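You operate a simulated robot arm through the tools that you are given. There is no shell and no other tool. Be economical: measure what you need, move in short steps, check, and stop when the job is done.

You are at the controls of a simulated robot arm. One attempt, no reset.

## Task
Put the four pods back in the rack, each in the well of its colour.

The check looks at the end state, three seconds after you hand in, the way a careful person would. Anything else that was tipped, shoved, dropped, spilled or broken makes it a failure.

## Robot
A 6-joint arm with a two-finger parallel gripper, fixed in place. Base frame: the origin is at the foot of the arm, x ahead of it, y to its left, z up; the work surface is at about z = 91. Units: cm, degrees, N and s.
With the tool pointing down near the work surface it reaches from about 24 to 62 cm from the base axis. Its first joint turns from -66.0 to 66.0 degrees. Payload 2.7 kg.
The TCP is the grasp point between the finger pads, 2.3 cm short of the fingertips. In the tool frame z runs along the fingers and y along their closing line. Largest opening 9.4 cm; finger width 3.8, thickness 1; the body of the gripper, 5.4 by 9.6 cm, starts 3.9 cm behind the TCP.
Orientation is told as [roll, pitch, yaw] about the base's x, y, z axes, in that order, counted from this pose: with the fingers straight down and closing along the base's y, the tool's x points along the base's -x, its y along +y and its z along -z.

## Interface
- The arm moves only by the tool play_rows. Its argument "increments" is a list that holds one entry, the list of rows, each a list of 7 numbers: the turn, a rotation vector about the tool's x, y, z in rad, then the shift along the tool's x, y, z in cm, then the finger opening in cm, from 0 to 9.4. In form: [[[ax, ay, az, x, y, z, gripper], ...]]. A call has 1 to 12 rows; each row shifts and turns the commanded pose from where the row before left it, along the tool's axes as they then stand. A row lasts 0.2 s, in which the tool goes at most 5 cm and 8.6 degrees; a call with a longer step from one row to the next is refused whole, and so is a gripper value outside its range. Where a pose cannot be reached the arm comes as near as it can. A force on the tool above 90 N (or 10 N above the force at the start of the call, whichever is more), or a blocked arm, ends the call early, and 0.2 s more pass. The fingers move at their own pace (about 4.5 cm/s each) and stop on an object; they squeeze with about 24 N. The grip force told is the motor's: it shows also when the fingers shut on nothing. Time passes only in rows, and 0.2 s behind the last, so rows that do not move let the fingers close. The reply holds the time, the measured pose of the TCP, the force on the tool along the base axes, the opening and the grip force, in the units named above and with some noise, with the torque about the TCP (base axes, N m) and any sound that the robot's microphone picked up, and new pictures: "show" is both (left out), scene, wrist or none.
- Cameras (640 x 400 px; columns grow to the right, rows downward): "scene" is fixed at [7.73, -42.87, 141.33]; the picture's right is [0.79, -0.61, 0.00], its down [-0.29, -0.38, -0.88] and it looks along [0.53, 0.69, -0.48] (base axes); focal length 314 px, centre (320, 200). "wrist" rides on the gripper at [8.6, 1.6, -7.5] in the tool frame; the picture's right is [-0.18, 0.98, 0.00], its down [-0.58, -0.11, -0.81] and it looks along [-0.79, -0.15, 0.59] (tool axes); focal length 243 px, centre (320, 200). There is no depth. A picture from a camera that has moved, and an enlarged one, comes with that camera's place and axes in the base frame and with its lens.
- close_up(camera, box): a new picture of the part [left, top, right, bottom] of that camera's present view, enlarged. The clock stands still meanwhile.
- close_job(): hands the job in; it is judged then, once.

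Go step by step. Nothing tells you positions but the pictures and the camera data: compare them with the known pose of the tool, close in by small moves and look again before you grip or let go. The budget is 120 turns and 200 pictures, counting those below and the enlarged ones. Unless the task says otherwise, let go and move clear before handing in, and close with one line.

The tools are called after ">>>" as a command line: name --argument value ..., lists and objects as JSON in quotes. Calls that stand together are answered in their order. play_rows: Moves the arm, as the interface text tells. Its arguments: {"type":"object","properties":{"increments":{"type":"array","items":{"type":"array","items":{"type":"array","items":{"type":"number"}}}},"show":{"type":"string","enum":["both","scene","wrist","none"]}},"required":["increments"]} The other tools are called the same way: close_up (camera, box) takes an enlarged picture of a part of a camera's view; close_job () hands the job in.

At the start:

```text
time_s: 0.0
tool_pos: [36.18, 8.03, 118.42]
tcp_rot: [0.0, 0.0, 0.0]
ft_force: [-0.9, -0.5, 0.1]
torque: [0.02, -0.03, 0.0]
finger_gap: 9.42
finger_force: 0.0
```

scene: 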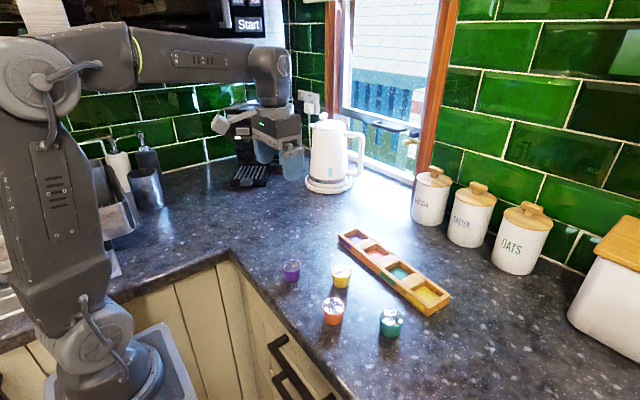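
wrist: 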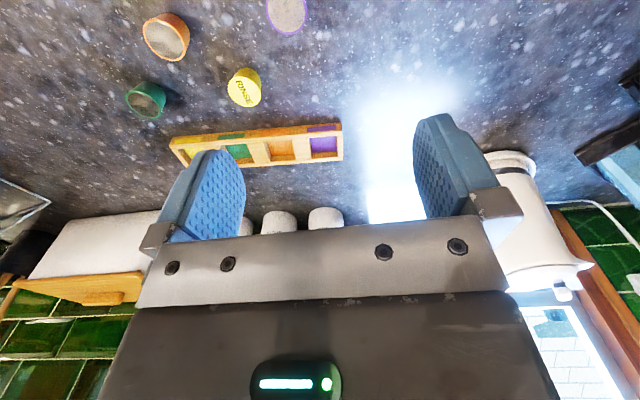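

I see four pods (purple, yellow, orange, green) in front of a four-well rack. I'll zoom in to measure them first.

>>> close_up --camera "scene" --box '[260, 215, 460, 340]'

>>> close_up --camera "wrist" --box '[100, 0, 360, 170]'

```text
3.20 times, centred on (360, 278) of scene
camera zoom: at [7.73, -42.87, 141.33], right [0.79, -0.61, 0.0], down [-0.29, -0.38, -0.88], along [0.53, 0.69, -0.48], focal length 1005 px, centre (192, -48)
```

zoom: 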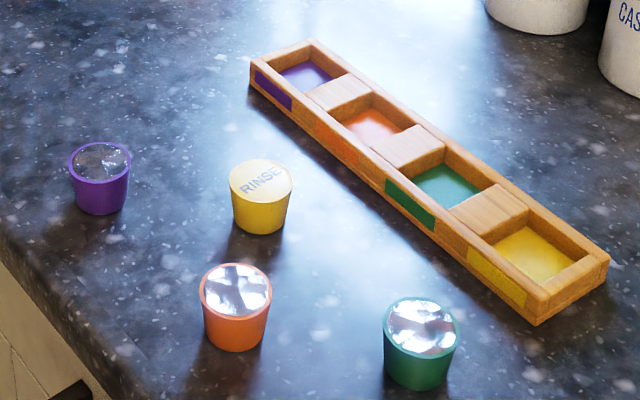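

```text
2.35 times, centred on (230, 85) of wrist
camera zoom: at [27.53, 9.45, 125.94], right [0.18, 0.98, 0.0], down [0.58, -0.11, 0.81], along [0.79, -0.15, -0.59], focal length 571 px, centre (532, 471)
```

zoom: 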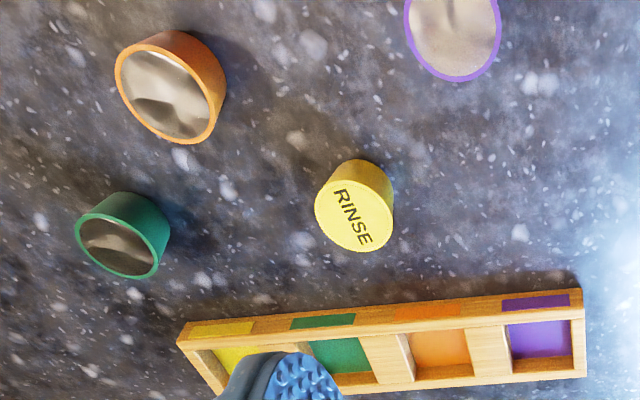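

Pods (approx. x, y) are: purple (35.6, 4), yellow (43.3, -4), orange (35.7, -10.5), green (42.4, -19.5). They are about 3.8 cm high, and the rack is about 2 cm high with its wells running yellow to purple along +y. I'll move above yellow and look.

>>> play_rows --increments '[[[0, 0, 0, -1.4, -2.4, 2.08, 9.4], [0, 0, 0, -1.4, -2.4, 2.08, 9.4], [0, 0, 0, -1.4, -2.4, 2.08, 9.4], [0, 0, 0, -1.4, -2.4, 2.08, 8], [0, 0, 0, -1.4, -2.4, 2.08, 8], [0, 0, 0, 0, 0, 0, 8]]]'

```text
time_s: 1.4
tool_pos: [43.57, -4.03, 107.68]
tcp_rot: [-0.1, 0.0, 0.2]
ft_force: [0.1, 0.2, 0.0]
torque: [0.0, 0.0, 0.01]
finger_gap: 7.99
finger_force: 0.1
camera wrist: at [34.89, -2.56, 115.15], right [0.18, 0.98, 0.0], down [0.58, -0.11, 0.81], along [0.79, -0.15, -0.59], focal length 243 px, centre (320, 200)
```

scene: 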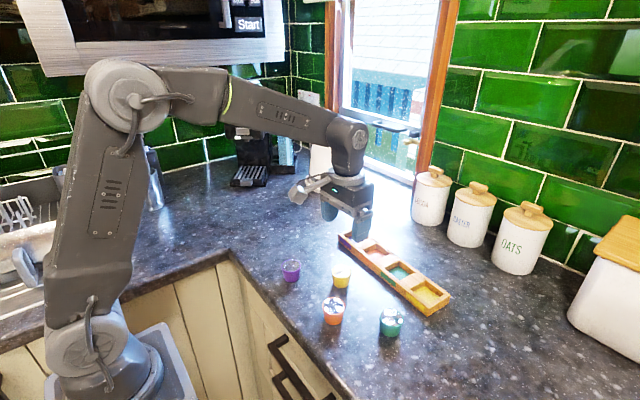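
wrist: 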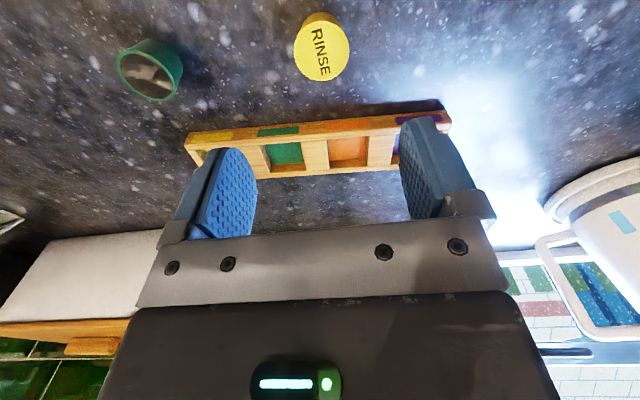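

Yellow projects almost exactly under the TCP. I'll descend partway and check again.

>>> play_rows --increments '[[[0, 0, 0, 0, 0, 3, 8], [0, 0, 0, 0, 0, 3, 8], [0, 0, 0, 0, 0, 2.5, 8], [0, 0, 0, 0, 0, 0, 8]]]'

```text
time_s: 2.4
tool_pos: [43.41, -4.37, 99.23]
tcp_rot: [0.0, 0.0, 0.0]
ft_force: [0.4, 0.3, -0.1]
torque: [-0.02, -0.01, 0.0]
finger_gap: 8.0
finger_force: 0.1
camera wrist: at [34.78, -2.86, 106.81], right [0.18, 0.98, 0.0], down [0.58, -0.11, 0.81], along [0.79, -0.15, -0.59], focal length 243 px, centre (320, 200)
```

scene: 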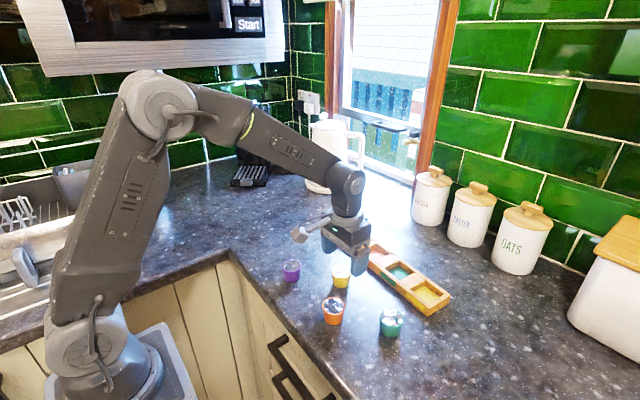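
wrist: 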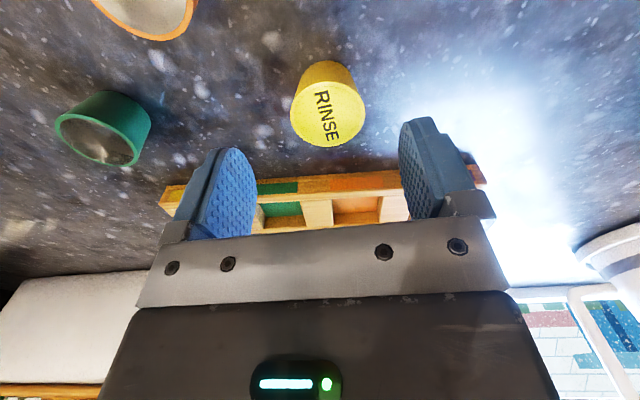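

>>> close_up --camera "wrist" --box '[240, 50, 400, 150]'

```text
4.00 times, centred on (320, 100) of wrist
camera zoom: at [34.78, -2.86, 106.81], right [0.18, 0.98, 0.0], down [0.58, -0.11, 0.81], along [0.79, -0.15, -0.59], focal length 970 px, centre (320, 600)
```

zoom: 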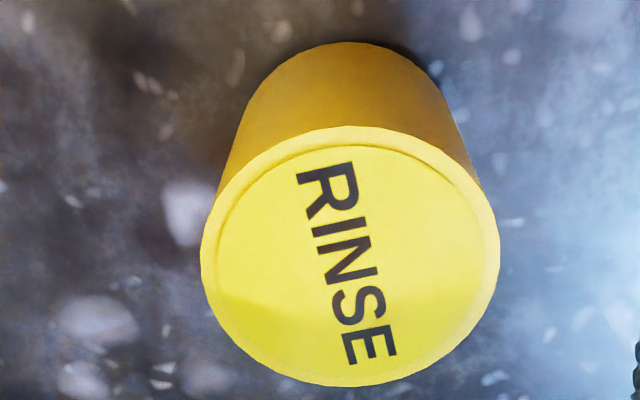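

Yellow sits about 0.45 cm to +y of the TCP. I'll correct that, descend to grip height and check.

>>> play_rows --increments '[[[0, 0, 0, 0.1, 0.45, 0, 8], [0, 0, 0, 0, 0, 2, 8], [0, 0, 0, 0, 0, 2.1, 8], [0, 0, 0, 0, 0, 0, 8]]]'

>>> close_up --camera "scene" --box '[280, 200, 440, 300]'

```text
time_s: 3.4
tool_pos: [43.29, -3.75, 95.42]
tcp_rot: [-0.1, 0.0, 0.0]
ft_force: [0.4, 0.2, -0.3]
torque: [-0.01, 0.0, 0.0]
finger_gap: 7.99
finger_force: 0.0
camera wrist: at [34.61, -2.2, 102.85], right [0.18, 0.98, 0.0], down [0.58, -0.11, 0.81], along [0.79, -0.15, -0.59], focal length 243 px, centre (320, 200)
```

scene: 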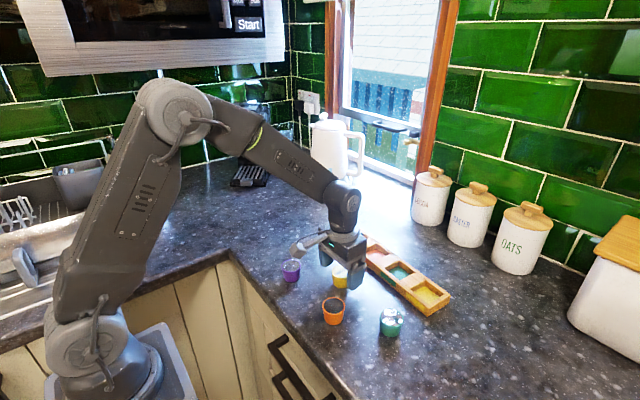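
wrist: 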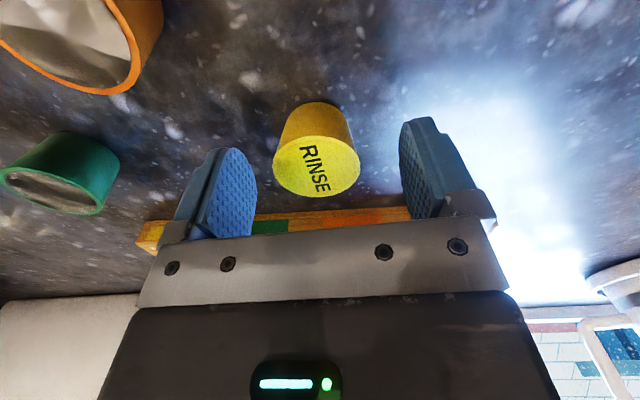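

```text
4.00 times, centred on (360, 250) of scene
camera zoom: at [7.73, -42.87, 141.33], right [0.79, -0.61, 0.0], down [-0.29, -0.38, -0.88], along [0.53, 0.69, -0.48], focal length 1256 px, centre (160, 0)
```

zoom: 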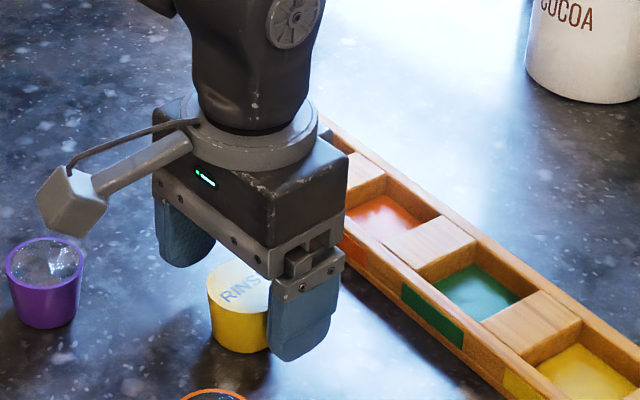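

>>> play_rows --increments '[[[0, 0, 0, 0.15, -0.15, 0.15, 8], [0, 0, 0, 0, 0, 0, 6], [0, 0, 0, 0, 0, 0, 5], [0, 0, 0, 0, 0, 0, 4], [0, 0, 0, 0, 0, 0, 3.5], [0, 0, 0, 0, 0, 0, 3.5], [0, 0, 0, 0, 0, 0, 3.5]]]' --show "wrist"

```text
time_s: 5.0
tool_pos: [43.14, -3.79, 95.36]
tcp_rot: [0.0, 0.2, 0.1]
ft_force: [-0.2, 0.4, 0.2]
torque: [0.0, -0.02, 0.03]
finger_gap: 4.06
finger_force: 23.7
camera wrist: at [34.48, -2.32, 102.7], right [0.18, 0.98, 0.0], down [0.58, -0.11, 0.81], along [0.79, -0.15, -0.59], focal length 243 px, centre (320, 200)
```

wrist: 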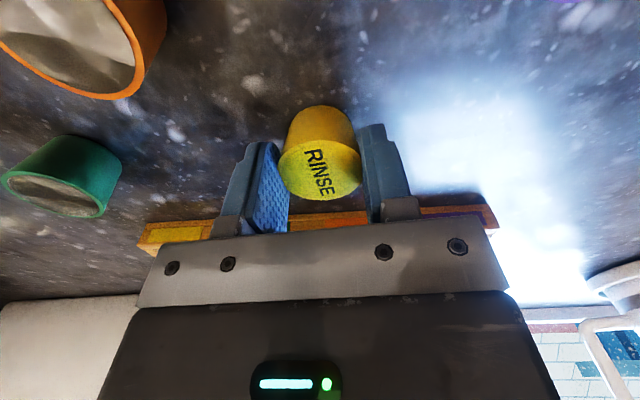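

Gripped at 4.06 cm. I'll lift and carry it toward the yellow well.

>>> play_rows --increments '[[[0, 0, 0, 0, 0, -1, 3.5], [0, 0, 0, 0, 0, -2.5, 3.5], [0, 0, 0, 0, 0, -3, 3.5], [0, 0, 0, 0, 0, -3, 3.5], [0, 0, 0, -2.5, -3, 0, 3.5], [0, 0, 0, -2.5, -3, 0, 3.5], [0, 0, 0, -2, -2.5, 0, 3.5], [0, 0, 0, -2, -2.5, 0, 3.5], [0, 0, 0, -1.5, -2, 0, 3.5], [0, 0, 0, -0.5, -0.5, 0, 3.5], [0, 0, 0, 0, 0, 0, 3.5]]]'

>>> close_up --camera "scene" --box '[320, 210, 480, 310]'

>>> close_up --camera "wrist" --box '[240, 50, 480, 200]'

```text
time_s: 7.4
tool_pos: [53.9, -17.29, 104.69]
tcp_rot: [-0.1, 0.0, 0.0]
ft_force: [-1.0, -0.6, 0.3]
torque: [0.02, 0.02, 0.02]
finger_gap: 4.02
finger_force: 23.6
camera wrist: at [45.11, -15.76, 112.23], right [0.18, 0.98, 0.0], down [0.58, -0.11, 0.81], along [0.79, -0.15, -0.59], focal length 243 px, centre (320, 200)
```

scene: 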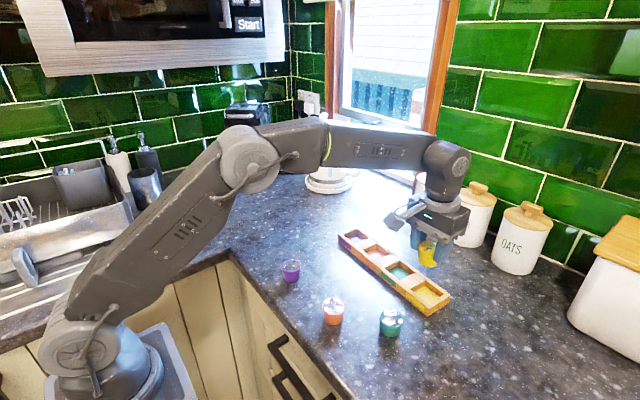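
wrist: 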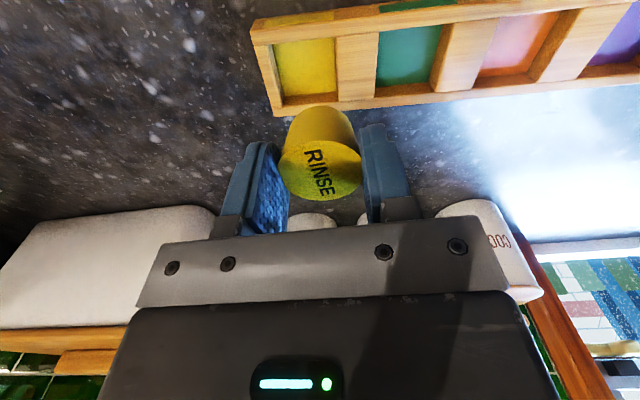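

```text
4.00 times, centred on (400, 260) of scene
camera zoom: at [7.73, -42.87, 141.33], right [0.79, -0.61, 0.0], down [-0.29, -0.38, -0.88], along [0.53, 0.69, -0.48], focal length 1256 px, centre (0, -40)
```

zoom: 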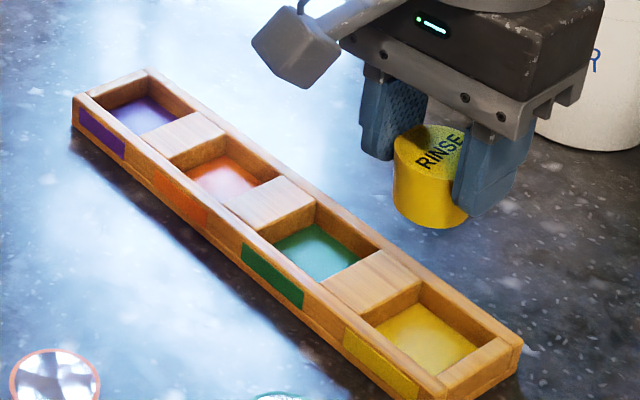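

```text
2.67 times, centred on (360, 125) of wrist
camera zoom: at [45.11, -15.76, 112.23], right [0.18, 0.98, 0.0], down [0.58, -0.11, 0.81], along [0.79, -0.15, -0.59], focal length 647 px, centre (213, 400)
```

zoom: 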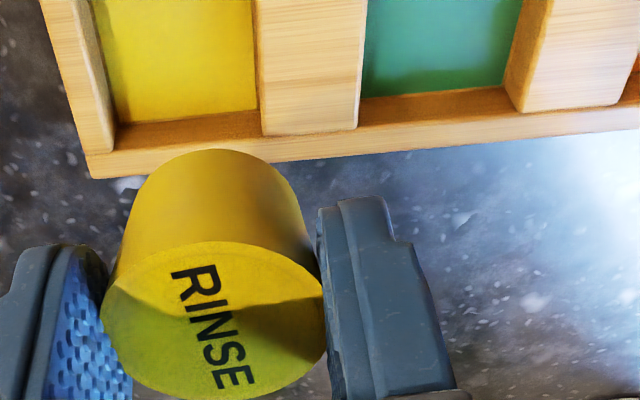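

The yellow well centre comes out at about (54.6, -18.35) against the commanded TCP of (53.9, -17.2). I'll shift over it and descend to just above the rim, then verify.

>>> play_rows --increments '[[[0, 0, 0, -0.64, -1.18, 0, 3.5], [0, 0, 0, 0, 0, 2.5, 3.5], [0, 0, 0, 0, 0, 2.5, 3.5], [0, 0, 0, 0, 0, 1.7, 3.5], [0, 0, 0, 0, 0, 0, 3.5]]]' --show "wrist"

>>> close_up --camera "scene" --box '[360, 230, 480, 320]'

>>> close_up --camera "wrist" --box '[200, 50, 440, 200]'

```text
time_s: 8.6
tool_pos: [54.93, -18.4, 97.91]
tcp_rot: [0.0, 0.0, -0.1]
ft_force: [0.2, 0.5, -0.8]
torque: [-0.03, 0.0, -0.02]
finger_gap: 4.05
finger_force: 24.0
camera wrist: at [46.16, -16.86, 105.51], right [0.18, 0.98, 0.0], down [0.58, -0.11, 0.81], along [0.79, -0.15, -0.59], focal length 243 px, centre (320, 200)
```

wrist: 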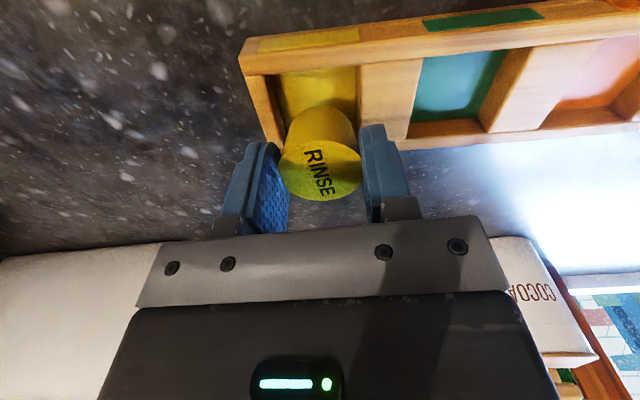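

```text
4.44 times, centred on (420, 275) of scene
camera zoom: at [7.73, -42.87, 141.33], right [0.79, -0.61, 0.0], down [-0.29, -0.38, -0.88], along [0.53, 0.69, -0.48], focal length 1395 px, centre (-124, -133)
```

zoom: 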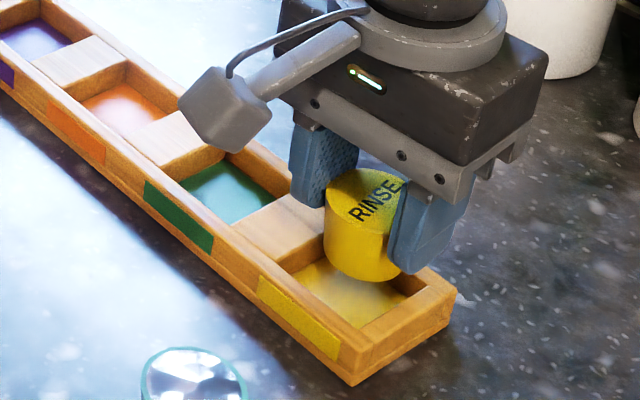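

```text
2.67 times, centred on (320, 125) of wrist
camera zoom: at [46.16, -16.86, 105.51], right [0.18, 0.98, 0.0], down [0.58, -0.11, 0.81], along [0.79, -0.15, -0.59], focal length 647 px, centre (320, 400)
```

zoom: 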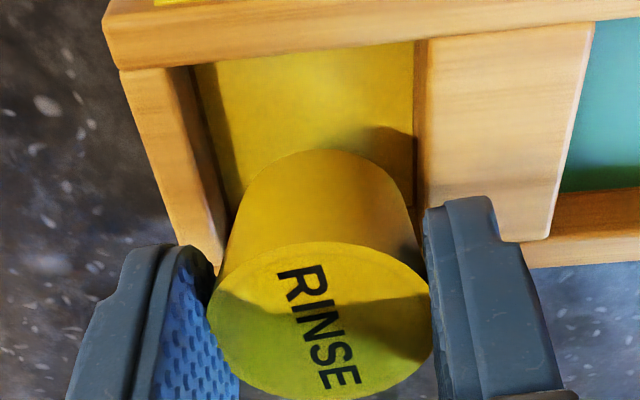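

Alignment looks good to within about 0.1 cm. I'll lower it into the well.

>>> play_rows --increments '[[[0, 0, 0, 0.1, -0.1, 0.5, 3.5], [0, 0, 0, 0, 0, 0.6, 3.5], [0, 0, 0, 0, 0, 0.5, 3.5], [0, 0, 0, 0, 0, 0, 3.5]]]' --show "none"

>>> close_up --camera "scene" --box '[360, 230, 480, 320]'

>>> close_up --camera "wrist" --box '[200, 50, 440, 200]'

```text
time_s: 9.6
tool_pos: [54.65, -18.52, 97.18]
tcp_rot: [-0.3, -0.8, 0.0]
ft_force: [-10.2, 3.1, 43.7]
torque: [0.05, -0.45, 0.03]
finger_gap: 4.13
finger_force: 23.9
```

```text
4.44 times, centred on (420, 275) of scene
camera zoom: at [7.62, -42.84, 141.35], right [0.79, -0.61, 0.0], down [-0.29, -0.38, -0.88], along [0.53, 0.69, -0.48], focal length 1395 px, centre (-124, -133)
```

zoom: 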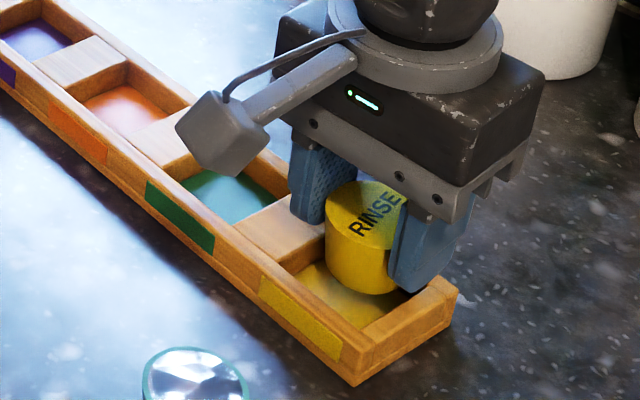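

```text
2.67 times, centred on (320, 125) of wrist
camera zoom: at [45.96, -16.98, 104.52], right [0.18, 0.98, 0.0], down [0.57, -0.1, 0.82], along [0.8, -0.15, -0.58], focal length 647 px, centre (320, 400)
```

zoom: 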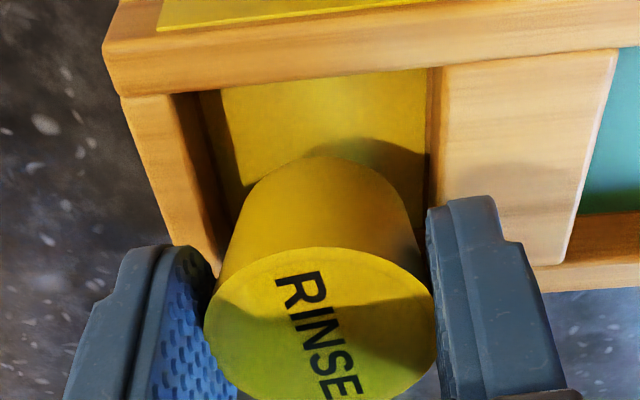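

The pod landed on the far rim: contact is about 2 cm to +x of the TCP, so I was too far in +x. I'll raise it, move back in -x and look.

>>> play_rows --increments '[[[0, 0, 0, 0, 0, -0.8, 3.5], [0, 0, 0, 0, 0, -0.8, 3.5], [0, 0, 0, 0.65, 0, 0, 3.5], [0, 0, 0, 0, 0, 0, 3.5]]]' --show "none"

>>> close_up --camera "scene" --box '[390, 240, 470, 300]'

>>> close_up --camera "wrist" --box '[200, 50, 440, 200]'

```text
time_s: 10.6
tool_pos: [53.84, -18.59, 97.86]
tcp_rot: [0.0, 0.0, 0.0]
ft_force: [-0.4, -1.0, 0.4]
torque: [-0.01, -0.04, 0.02]
finger_gap: 4.05
finger_force: 24.0
```

```text
6.67 times, centred on (430, 270) of scene
camera zoom: at [7.73, -42.87, 141.33], right [0.79, -0.61, 0.0], down [-0.29, -0.38, -0.88], along [0.53, 0.69, -0.48], focal length 2093 px, centre (-413, -267)
```

zoom: 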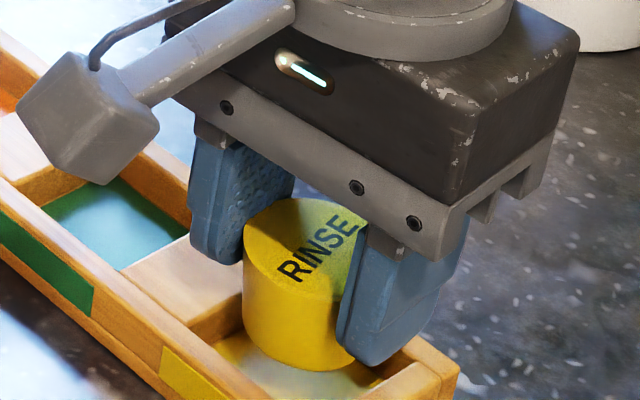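

```text
2.67 times, centred on (320, 125) of wrist
camera zoom: at [45.09, -17.01, 105.46], right [0.18, 0.98, 0.0], down [0.58, -0.11, 0.81], along [0.79, -0.15, -0.59], focal length 647 px, centre (320, 400)
```

zoom: 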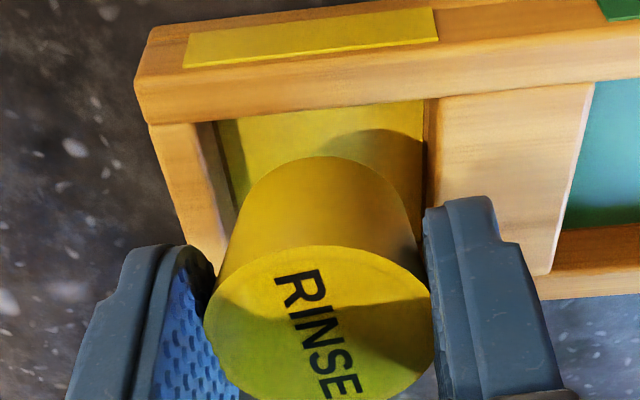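

>>> play_rows --increments '[[[0, 0, 0, -0.15, 0.05, 0.4, 3.5], [0, 0, 0, 0, 0, 0.4, 3.5], [0, 0, 0, 0, 0, 0.3, 3.5], [0, 0, 0, 0, 0, 0, 3.5]]]' --show "none"

>>> close_up --camera "scene" --box '[390, 240, 470, 300]'

```text
time_s: 11.6
tool_pos: [53.97, -18.53, 96.87]
tcp_rot: [0.1, 0.0, 0.0]
ft_force: [-0.2, 0.7, 0.5]
torque: [0.0, 0.01, 0.0]
finger_gap: 4.02
finger_force: 23.9
```

```text
6.67 times, centred on (430, 270) of scene
camera zoom: at [7.73, -42.87, 141.33], right [0.79, -0.61, 0.0], down [-0.29, -0.38, -0.88], along [0.53, 0.69, -0.48], focal length 2093 px, centre (-413, -267)
```

zoom: 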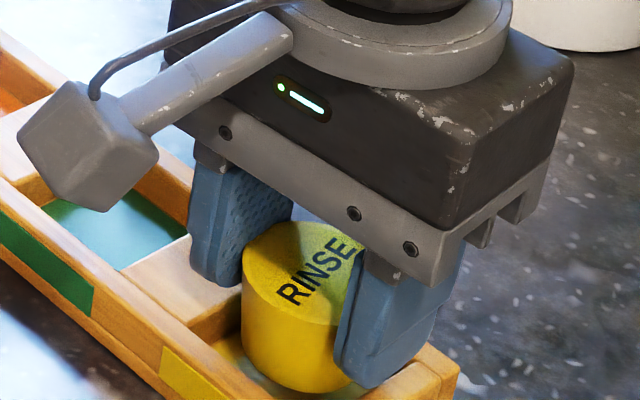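

No contact force, so the pod is past the rim. I'll continue in small steps.

>>> play_rows --increments '[[[0, 0, 0, 0, 0, 0.25, 3.5], [0, 0, 0, 0, 0, 0.25, 3.5], [0, 0, 0, 0, 0, 0, 3.5]]]' --show "none"

>>> play_rows --increments '[[[0, 0, 0, 0, 0, 0.25, 3.5], [0, 0, 0, 0, 0, 0, 3.5]]]' --show "none"

>>> close_up --camera "scene" --box '[390, 240, 470, 300]'

```text
time_s: 12.4
tool_pos: [54.07, -18.38, 96.46]
tcp_rot: [0.0, 0.0, 0.0]
ft_force: [0.8, -0.2, -0.2]
torque: [0.0, 0.0, 0.02]
finger_gap: 4.0
finger_force: 24.0
```

```text
time_s: 13.0
tool_pos: [54.0, -18.5, 96.27]
tcp_rot: [0.0, -0.1, 0.1]
ft_force: [-0.1, 0.1, -0.6]
torque: [0.01, 0.01, 0.02]
finger_gap: 4.01
finger_force: 24.3
```

```text
6.67 times, centred on (430, 270) of scene
camera zoom: at [7.73, -42.87, 141.33], right [0.79, -0.61, 0.0], down [-0.29, -0.38, -0.88], along [0.53, 0.69, -0.48], focal length 2093 px, centre (-413, -267)
```

zoom: 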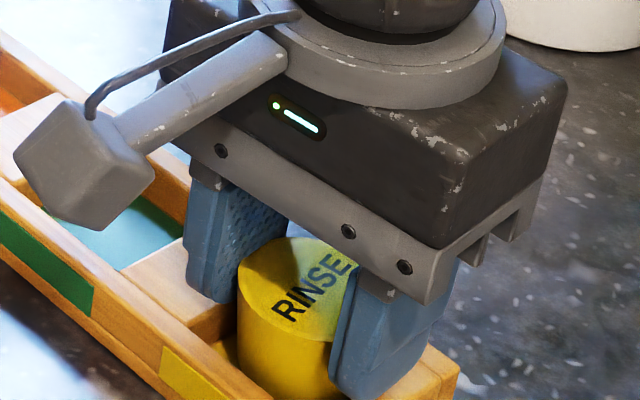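

>>> play_rows --increments '[[[0, 0, 0, 0, 0, 0.2, 3.5], [0, 0, 0, 0, 0, 0, 3.5]]]' --show "none"

>>> play_rows --increments '[[[0, 0, 0, 0, 0, 0.2, 3.5], [0, 0, 0, 0, 0, 0, 3.5]]]' --show "none"

>>> close_up --camera "scene" --box '[390, 240, 470, 300]'

```text
time_s: 13.6
tool_pos: [54.12, -18.59, 96.14]
tcp_rot: [-0.1, 0.0, 0.0]
ft_force: [0.4, 0.4, 0.2]
torque: [0.0, 0.01, 0.0]
finger_gap: 4.03
finger_force: 24.2
```

```text
time_s: 14.2
tool_pos: [54.18, -18.58, 95.87]
tcp_rot: [-0.1, 0.0, 0.0]
ft_force: [1.1, 0.4, 0.1]
torque: [0.04, -0.01, -0.01]
finger_gap: 4.0
finger_force: 23.8
```

```text
6.67 times, centred on (430, 270) of scene
camera zoom: at [7.73, -42.87, 141.33], right [0.79, -0.61, 0.0], down [-0.29, -0.38, -0.88], along [0.53, 0.69, -0.48], focal length 2093 px, centre (-413, -267)
```

zoom: 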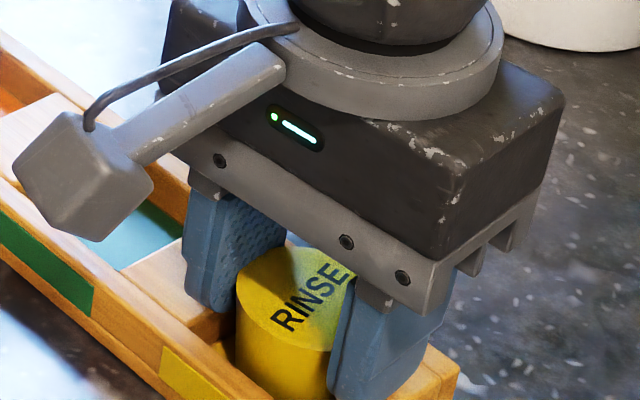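

>>> play_rows --increments '[[[0, 0, 0, 0, 0, 0.15, 3.5], [0, 0, 0, 0, 0, 0, 3.5]]]' --show "none"

>>> play_rows --increments '[[[0, 0, 0, 0, 0, 0.1, 3.5], [0, 0, 0, 0, 0, 0, 3.5]]]' --show "wrist"

```text
time_s: 14.8
tool_pos: [54.03, -18.63, 95.59]
tcp_rot: [-0.1, -0.1, 0.0]
ft_force: [-0.4, -0.1, 5.5]
torque: [0.0, 0.09, 0.01]
finger_gap: 4.0
finger_force: 24.6
```

```text
time_s: 15.4
tool_pos: [54.09, -18.47, 95.73]
tcp_rot: [-0.1, -0.2, 0.1]
ft_force: [-4.5, 3.2, 20.4]
torque: [0.22, 0.43, -0.04]
finger_gap: 4.0
finger_force: 24.5
camera wrist: at [45.37, -17.0, 103.19], right [0.18, 0.98, 0.0], down [0.58, -0.11, 0.81], along [0.79, -0.15, -0.59], focal length 243 px, centre (320, 200)
```

wrist: 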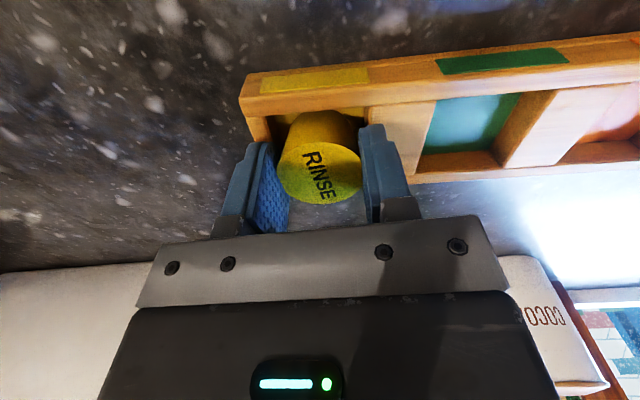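

The force rises steadily at about floor height, so the pod is seated. I'll release, rise and look.

>>> play_rows --increments '[[[0, 0, 0, 0, 0, -0.1, 3.9], [0, 0, 0, 0, 0, 0, 4.5], [0, 0, 0, 0, 0, 0, 6], [0, 0, 0, 0, 0, 0, 6.2], [0, 0, 0, 0, 0, -1, 6.2], [0, 0, 0, 0, 0, -3, 6.2], [0, 0, 0, 0, 0, -4, 6.2], [0, 0, 0, 0, 0, -3, 7], [0, 0, 0, 0, 0, 0, 8]]]'

>>> close_up --camera "scene" --box '[380, 240, 460, 320]'

```text
time_s: 17.4
tool_pos: [54.02, -18.55, 106.63]
tcp_rot: [0.1, -0.1, 0.0]
ft_force: [-1.5, -0.7, -0.4]
torque: [0.03, 0.0, 0.0]
finger_gap: 8.0
finger_force: 0.0
camera wrist: at [45.4, -16.93, 114.11], right [0.18, 0.98, 0.0], down [0.58, -0.11, 0.81], along [0.79, -0.15, -0.59], focal length 243 px, centre (320, 200)
```

scene: 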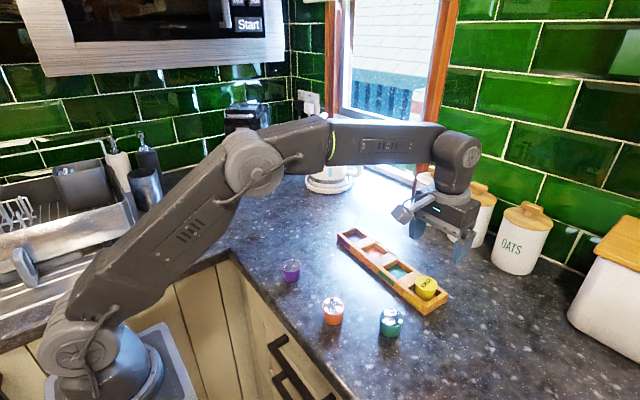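
wrist: 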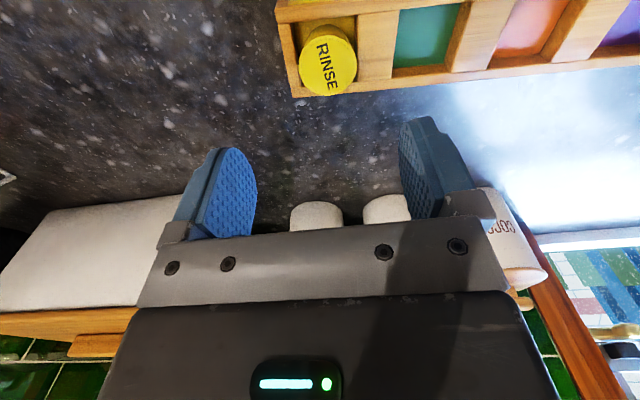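

```text
5.00 times, centred on (420, 280) of scene
camera zoom: at [7.73, -42.87, 141.33], right [0.79, -0.61, 0.0], down [-0.29, -0.38, -0.88], along [0.53, 0.69, -0.48], focal length 1570 px, centre (-180, -200)
```

zoom: 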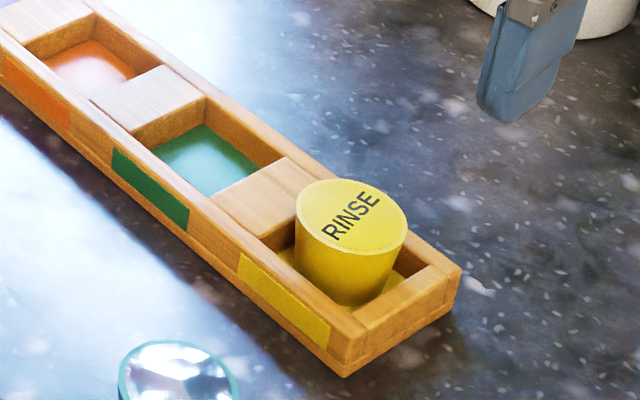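

Yellow is seated upright. Next is green; I'll move above it at (42.0, -19.1) and look.

>>> play_rows --increments '[[[0, 0, 0, 3, 0, 0, 8], [0, 0, 0, 3, -0.3, 0, 8], [0, 0, 0, 3, -0.4, 0, 8], [0, 0, 0, 3, 0, 0, 8], [0, 0, 0, 0, 0, 3, 8], [0, 0, 0, 0, 0, 3, 8], [0, 0, 0, 0, 0, 1.2, 8], [0, 0, 0, 0, 0, 0, 8]]]' --show "none"

>>> close_up --camera "wrist" --box '[200, 50, 440, 200]'

```text
time_s: 19.2
tool_pos: [41.97, -19.41, 99.54]
tcp_rot: [0.1, 0.0, 0.0]
ft_force: [0.2, 0.1, 0.5]
torque: [-0.05, 0.02, 0.05]
finger_gap: 8.03
finger_force: 0.1
```

```text
2.67 times, centred on (320, 125) of wrist
camera zoom: at [33.25, -17.8, 107.11], right [0.18, 0.98, 0.0], down [0.58, -0.11, 0.81], along [0.79, -0.15, -0.59], focal length 647 px, centre (320, 400)
```

zoom: 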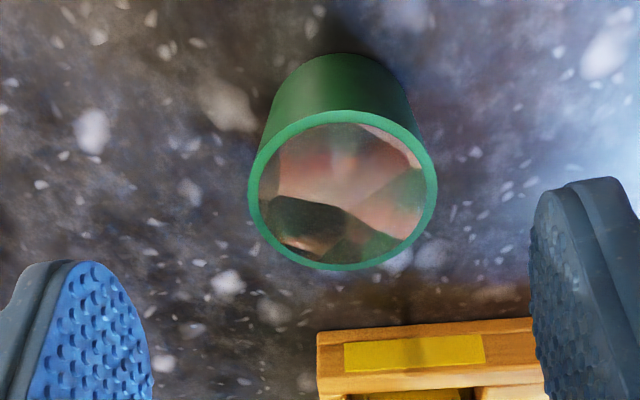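

>>> play_rows --increments '[[[0, 0, 0, -0.4, 0.3, 0, 8], [0, 0, 0, 0, 0, 2, 8], [0, 0, 0, 0, 0, 2.2, 8], [0, 0, 0, 0, 0, 0, 8]]]' --show "none"

>>> close_up --camera "wrist" --box '[200, 80, 440, 230]'

```text
time_s: 20.2
tool_pos: [42.53, -19.0, 95.33]
tcp_rot: [0.0, -0.1, 0.0]
ft_force: [0.0, -0.4, -0.2]
torque: [-0.01, -0.01, -0.03]
finger_gap: 7.99
finger_force: 0.0
```

```text
2.67 times, centred on (320, 155) of wrist
camera zoom: at [33.75, -17.38, 102.92], right [0.18, 0.98, 0.0], down [0.58, -0.11, 0.81], along [0.79, -0.15, -0.59], focal length 647 px, centre (320, 320)
```

zoom: 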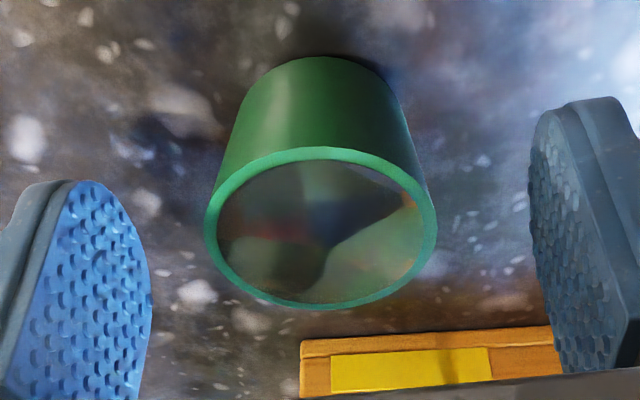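

Centred. Closing on green.

>>> play_rows --increments '[[[0, 0, 0, 0, 0, 0, 6], [0, 0, 0, 0, 0, 0, 5], [0, 0, 0, 0, 0, 0, 4], [0, 0, 0, 0, 0, 0, 3.5], [0, 0, 0, 0, 0, 0, 3.5], [0, 0, 0, 0, 0, 0, 3.5], [0, 0, 0, 0, 0, -1, 3.5], [0, 0, 0, 0, 0, -2.5, 3.5], [0, 0, 0, 0, 0, -3, 3.5], [0, 0, 0, 0, 0, -3, 3.5], [0, 0, 0, 0, 0, 0, 3.5]]]'

```text
time_s: 22.6
tool_pos: [42.34, -18.93, 104.63]
tcp_rot: [0.0, -0.1, 0.0]
ft_force: [0.2, 0.4, 0.4]
torque: [-0.04, -0.01, 0.0]
finger_gap: 4.08
finger_force: 24.6
camera wrist: at [33.65, -17.46, 112.21], right [0.18, 0.98, 0.0], down [0.58, -0.11, 0.81], along [0.79, -0.15, -0.59], focal length 243 px, centre (320, 200)
```

scene: 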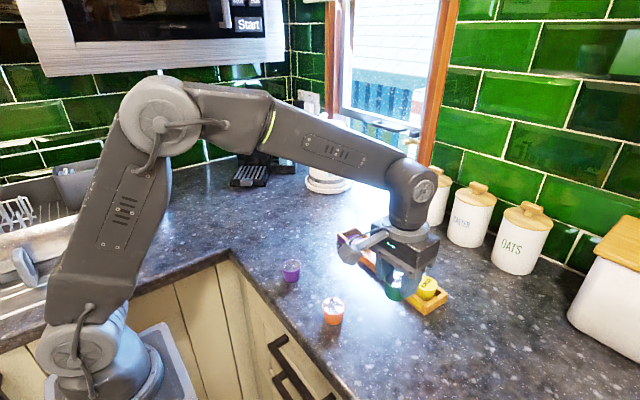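
wrist: 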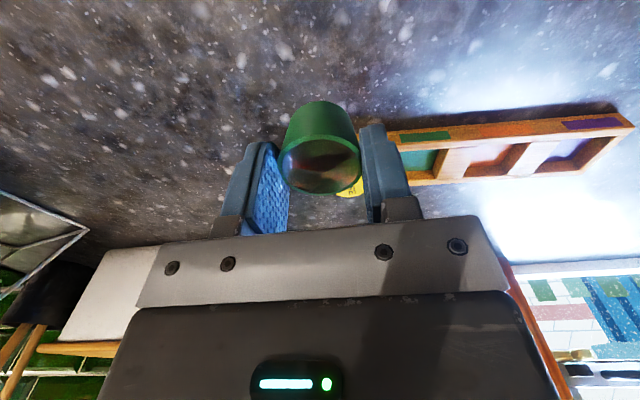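

Green is held. I'll carry it toward the green well at about (54.6, -10.6).

>>> play_rows --increments '[[[0, 0, 0, -2.5, 1.7, 0, 3.5], [0, 0, 0, -3, 2, 0, 3.5], [0, 0, 0, -3, 2, 0, 3.5], [0, 0, 0, -2.5, 1.7, 0, 3.5], [0, 0, 0, -1.3, 0.8, 0, 3.5], [0, 0, 0, 0, 0, 2.5, 3.5], [0, 0, 0, 0, 0, 2.5, 3.5], [0, 0, 0, 0, 0, 1.2, 3.5], [0, 0, 0, 0, 0, 0, 3.5]]]' --show "none"

>>> close_up --camera "scene" --box '[360, 220, 460, 295]'

>>> close_up --camera "wrist" --box '[200, 50, 440, 200]'

```text
time_s: 24.6
tool_pos: [54.46, -10.64, 98.59]
tcp_rot: [0.0, -0.1, 0.1]
ft_force: [0.0, -0.6, -0.3]
torque: [0.0, 0.01, 0.01]
finger_gap: 4.06
finger_force: 24.2
```

```text
5.33 times, centred on (410, 258) of scene
camera zoom: at [7.73, -42.87, 141.33], right [0.79, -0.61, 0.0], down [-0.29, -0.38, -0.88], along [0.53, 0.69, -0.48], focal length 1674 px, centre (-160, -107)
```

zoom: 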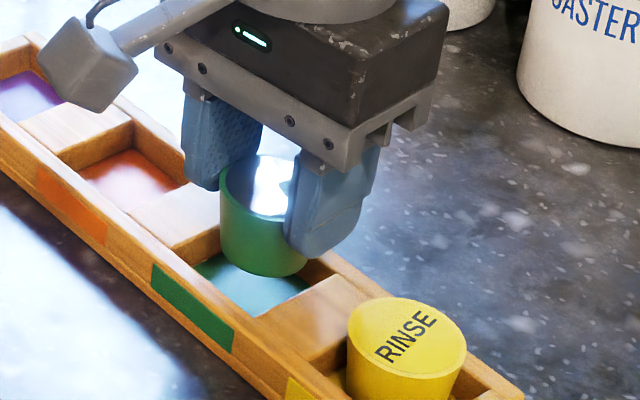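

```text
2.67 times, centred on (320, 125) of wrist
camera zoom: at [45.9, -9.1, 106.15], right [0.18, 0.98, 0.0], down [0.58, -0.11, 0.81], along [0.79, -0.15, -0.59], focal length 647 px, centre (320, 400)
```

zoom: 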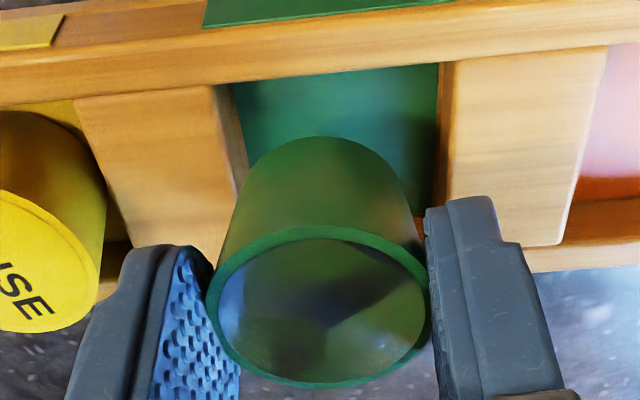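

>>> play_rows --increments '[[[0, 0, 0, 0.1, 0.3, 0, 3.5], [0, 0, 0, 0, 0, 0.6, 3.5], [0, 0, 0, 0, 0, 0.5, 3.5], [0, 0, 0, 0, 0, 0.3, 3.5], [0, 0, 0, 0, 0, 0, 3.5]]]' --show "none"

>>> close_up --camera "scene" --box '[360, 220, 460, 295]'

>>> close_up --camera "wrist" --box '[200, 50, 440, 200]'

```text
time_s: 25.8
tool_pos: [54.59, -10.47, 97.16]
tcp_rot: [0.0, 0.1, 0.0]
ft_force: [0.0, 0.0, -0.5]
torque: [0.01, 0.01, -0.03]
finger_gap: 4.08
finger_force: 24.1
```

```text
5.33 times, centred on (410, 258) of scene
camera zoom: at [7.73, -42.87, 141.33], right [0.79, -0.61, 0.0], down [-0.29, -0.38, -0.88], along [0.53, 0.69, -0.48], focal length 1674 px, centre (-160, -107)
```

zoom: 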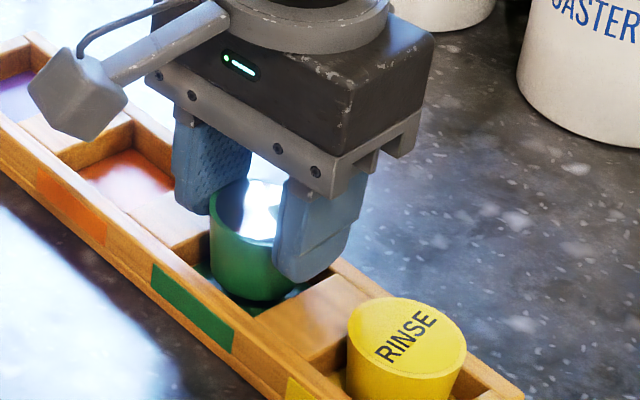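

```text
2.67 times, centred on (320, 125) of wrist
camera zoom: at [45.88, -8.79, 104.68], right [0.18, 0.98, 0.0], down [0.58, -0.11, 0.81], along [0.79, -0.15, -0.59], focal length 647 px, centre (320, 400)
```

zoom: 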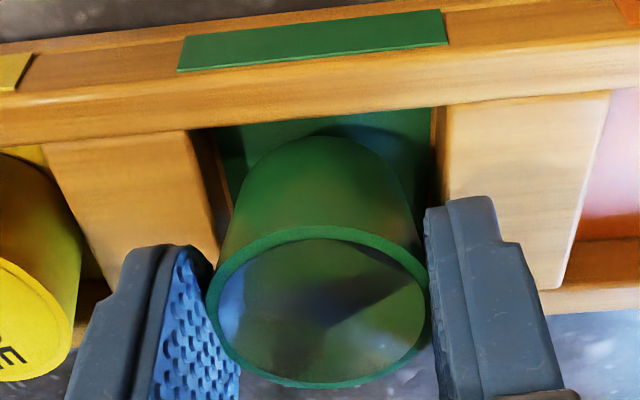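

No contact and well centred. Continuing down.

>>> play_rows --increments '[[[0, 0, 0, 0, 0, 0.3, 3.5], [0, 0, 0, 0, 0, 0.3, 3.5], [0, 0, 0, 0, 0, 0, 3.5]]]' --show "none"

>>> play_rows --increments '[[[0, 0, 0, 0, 0, 0.3, 3.5], [0, 0, 0, 0, 0, 0.3, 3.5], [0, 0, 0, 0, 0, 0, 3.5]]]' --show "none"

>>> play_rows --increments '[[[0, 0, 0, 0, 0, 0.2, 3.5], [0, 0, 0, 0, 0, 0, 3.5]]]' --show "none"

>>> play_rows --increments '[[[0, 0, 0, 0, 0, 0.1, 3.5], [0, 0, 0, 0, 0, 0, 3.5]]]' --show "none"

```text
time_s: 26.6
tool_pos: [54.43, -10.41, 96.53]
tcp_rot: [0.0, 0.0, -0.1]
ft_force: [0.4, 0.0, -0.6]
torque: [0.02, -0.02, -0.03]
finger_gap: 4.06
finger_force: 24.4
```

```text
time_s: 27.4
tool_pos: [54.62, -10.28, 96.12]
tcp_rot: [-0.1, -0.3, 0.1]
ft_force: [-2.8, -1.1, 20.7]
torque: [0.02, 0.05, 0.03]
finger_gap: 4.06
finger_force: 23.6
```

```text
time_s: 28.0
tool_pos: [54.59, -10.22, 95.95]
tcp_rot: [-0.1, -0.3, 0.0]
ft_force: [2.8, -2.8, 20.2]
torque: [-0.06, -0.15, -0.05]
finger_gap: 4.04
finger_force: 23.2
```

```text
time_s: 28.6
tool_pos: [54.66, -10.54, 95.76]
tcp_rot: [0.0, -0.2, 0.1]
ft_force: [1.4, 1.5, 20.1]
torque: [0.01, -0.11, 0.05]
finger_gap: 4.04
finger_force: 24.7
```

>>> close_up --camera "scene" --box '[370, 230, 450, 290]'

>>> close_up --camera "wrist" --box '[200, 70, 440, 220]'

```text
6.67 times, centred on (410, 260) of scene
camera zoom: at [7.69, -42.86, 141.33], right [0.79, -0.61, 0.0], down [-0.29, -0.38, -0.88], along [0.53, 0.69, -0.48], focal length 2093 px, centre (-280, -200)
```

zoom: 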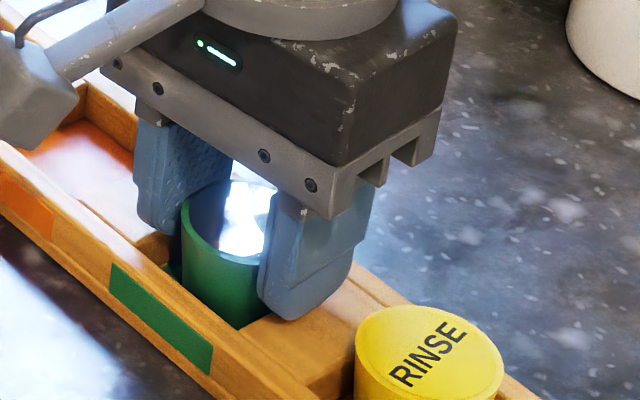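

```text
2.67 times, centred on (320, 145) of wrist
camera zoom: at [45.91, -8.84, 103.28], right [0.18, 0.98, 0.0], down [0.58, -0.11, 0.81], along [0.79, -0.15, -0.59], focal length 647 px, centre (320, 347)
```

zoom: 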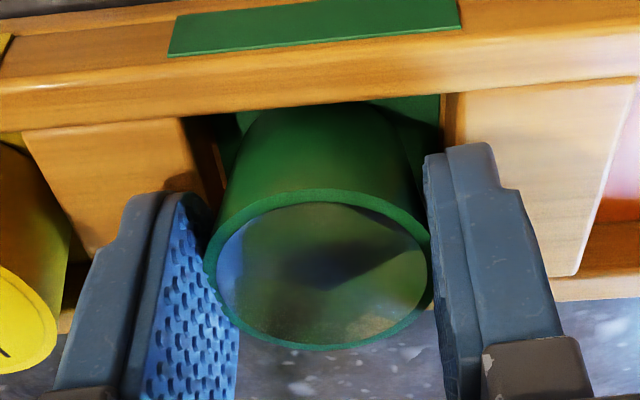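

Green is on the well floor and slipping slightly in the pads. I'll release and rise.

>>> play_rows --increments '[[[0, 0, 0, 0, 0, -0.15, 3.8], [0, 0, 0, 0, 0, 0, 4.5], [0, 0, 0, 0, 0, 0, 6], [0, 0, 0, 0, 0, 0, 6.2], [0, 0, 0, 0, 0, -1, 6.2], [0, 0, 0, 0, 0, -3, 6.2], [0, 0, 0, 0, 0, -4, 6.2], [0, 0, 0, 0, 0, -3, 7], [0, 0, 0, 0, 0, 0, 8]]]' --show "wrist"

>>> close_up --camera "scene" --box '[330, 220, 460, 320]'

```text
time_s: 30.6
tool_pos: [54.94, -10.53, 106.98]
tcp_rot: [0.0, 0.0, 0.0]
ft_force: [-0.7, 1.0, 0.0]
torque: [0.03, -0.01, 0.0]
finger_gap: 7.97
finger_force: 0.0
camera wrist: at [46.26, -9.03, 114.43], right [0.18, 0.98, 0.0], down [0.58, -0.11, 0.81], along [0.79, -0.15, -0.59], focal length 243 px, centre (320, 200)
```

wrist: 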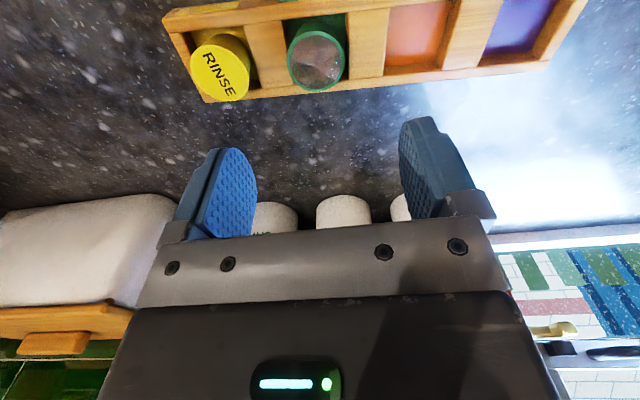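

```text
4.00 times, centred on (395, 270) of scene
camera zoom: at [7.73, -42.87, 141.33], right [0.79, -0.61, 0.0], down [-0.29, -0.38, -0.88], along [0.53, 0.69, -0.48], focal length 1256 px, centre (20, -80)
```

zoom: 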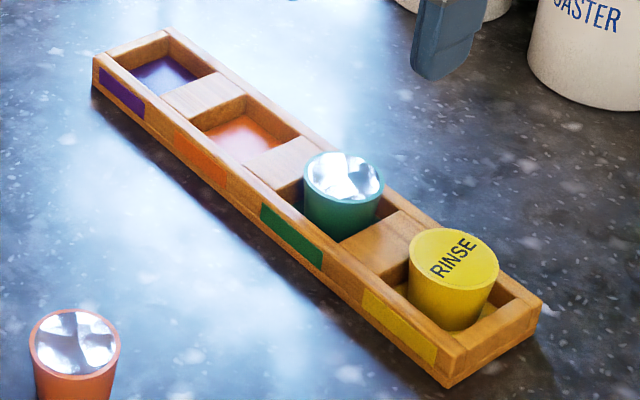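

Both look good. Moving to orange at about (35.5, -10.2).

>>> play_rows --increments '[[[0, 0, 0, 3, 0, 0, 8], [0, 0, 0, 4, 0, 0, 8], [0, 0, 0, 4, 0, 0, 8], [0, 0, 0, 4, 0.1, 0, 8], [0, 0, 0, 4.1, 0, 0, 8], [0, 0, 0, 0, 0, 3, 8], [0, 0, 0, 0, 0, 3, 8], [0, 0, 0, 0, 0, 1.3, 8], [0, 0, 0, 0, 0, 0, 8]]]' --show "none"

>>> close_up --camera "wrist" --box '[200, 50, 440, 200]'

```text
time_s: 32.6
tool_pos: [35.61, -10.36, 99.74]
tcp_rot: [0.1, 0.0, 0.0]
ft_force: [0.2, -0.5, 0.0]
torque: [-0.01, -0.01, 0.01]
finger_gap: 7.99
finger_force: 0.0
```

```text
2.67 times, centred on (320, 125) of wrist
camera zoom: at [26.91, -8.77, 107.23], right [0.18, 0.98, 0.0], down [0.58, -0.11, 0.81], along [0.79, -0.15, -0.59], focal length 647 px, centre (320, 400)
```

zoom: 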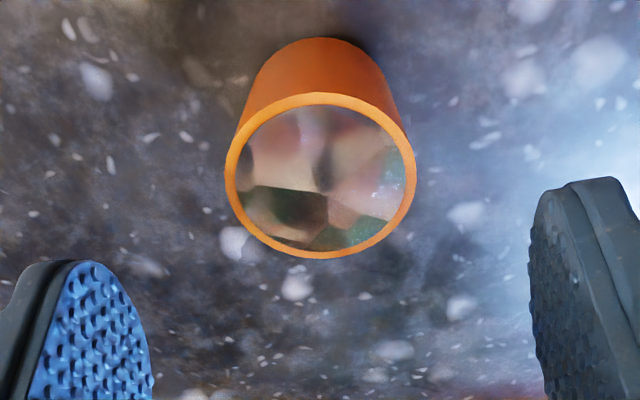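

>>> play_rows --increments '[[[0, 0, 0, 0.05, -0.12, 0, 8], [0, 0, 0, 0, 0, 2, 8], [0, 0, 0, 0, 0, 2.25, 8], [0, 0, 0, 0, 0, 0, 8]]]' --show "none"

>>> close_up --camera "wrist" --box '[200, 80, 440, 230]'

```text
time_s: 33.6
tool_pos: [35.74, -10.24, 95.28]
tcp_rot: [0.1, 0.0, 0.0]
ft_force: [0.3, -0.3, 0.8]
torque: [-0.01, 0.01, -0.01]
finger_gap: 7.99
finger_force: 0.0
```

```text
2.67 times, centred on (320, 155) of wrist
camera zoom: at [26.92, -8.85, 102.82], right [0.18, 0.98, 0.0], down [0.58, -0.11, 0.81], along [0.79, -0.15, -0.59], focal length 647 px, centre (320, 320)
```

zoom: 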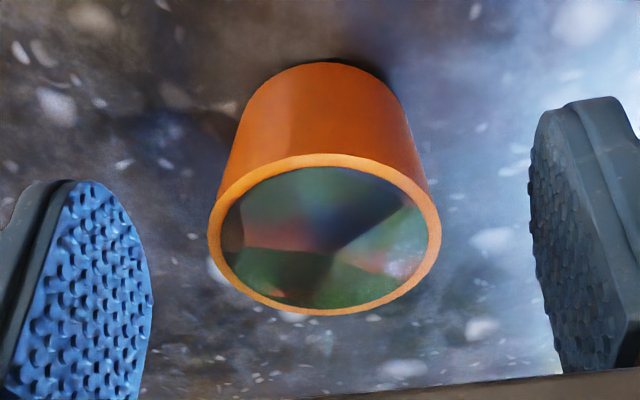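

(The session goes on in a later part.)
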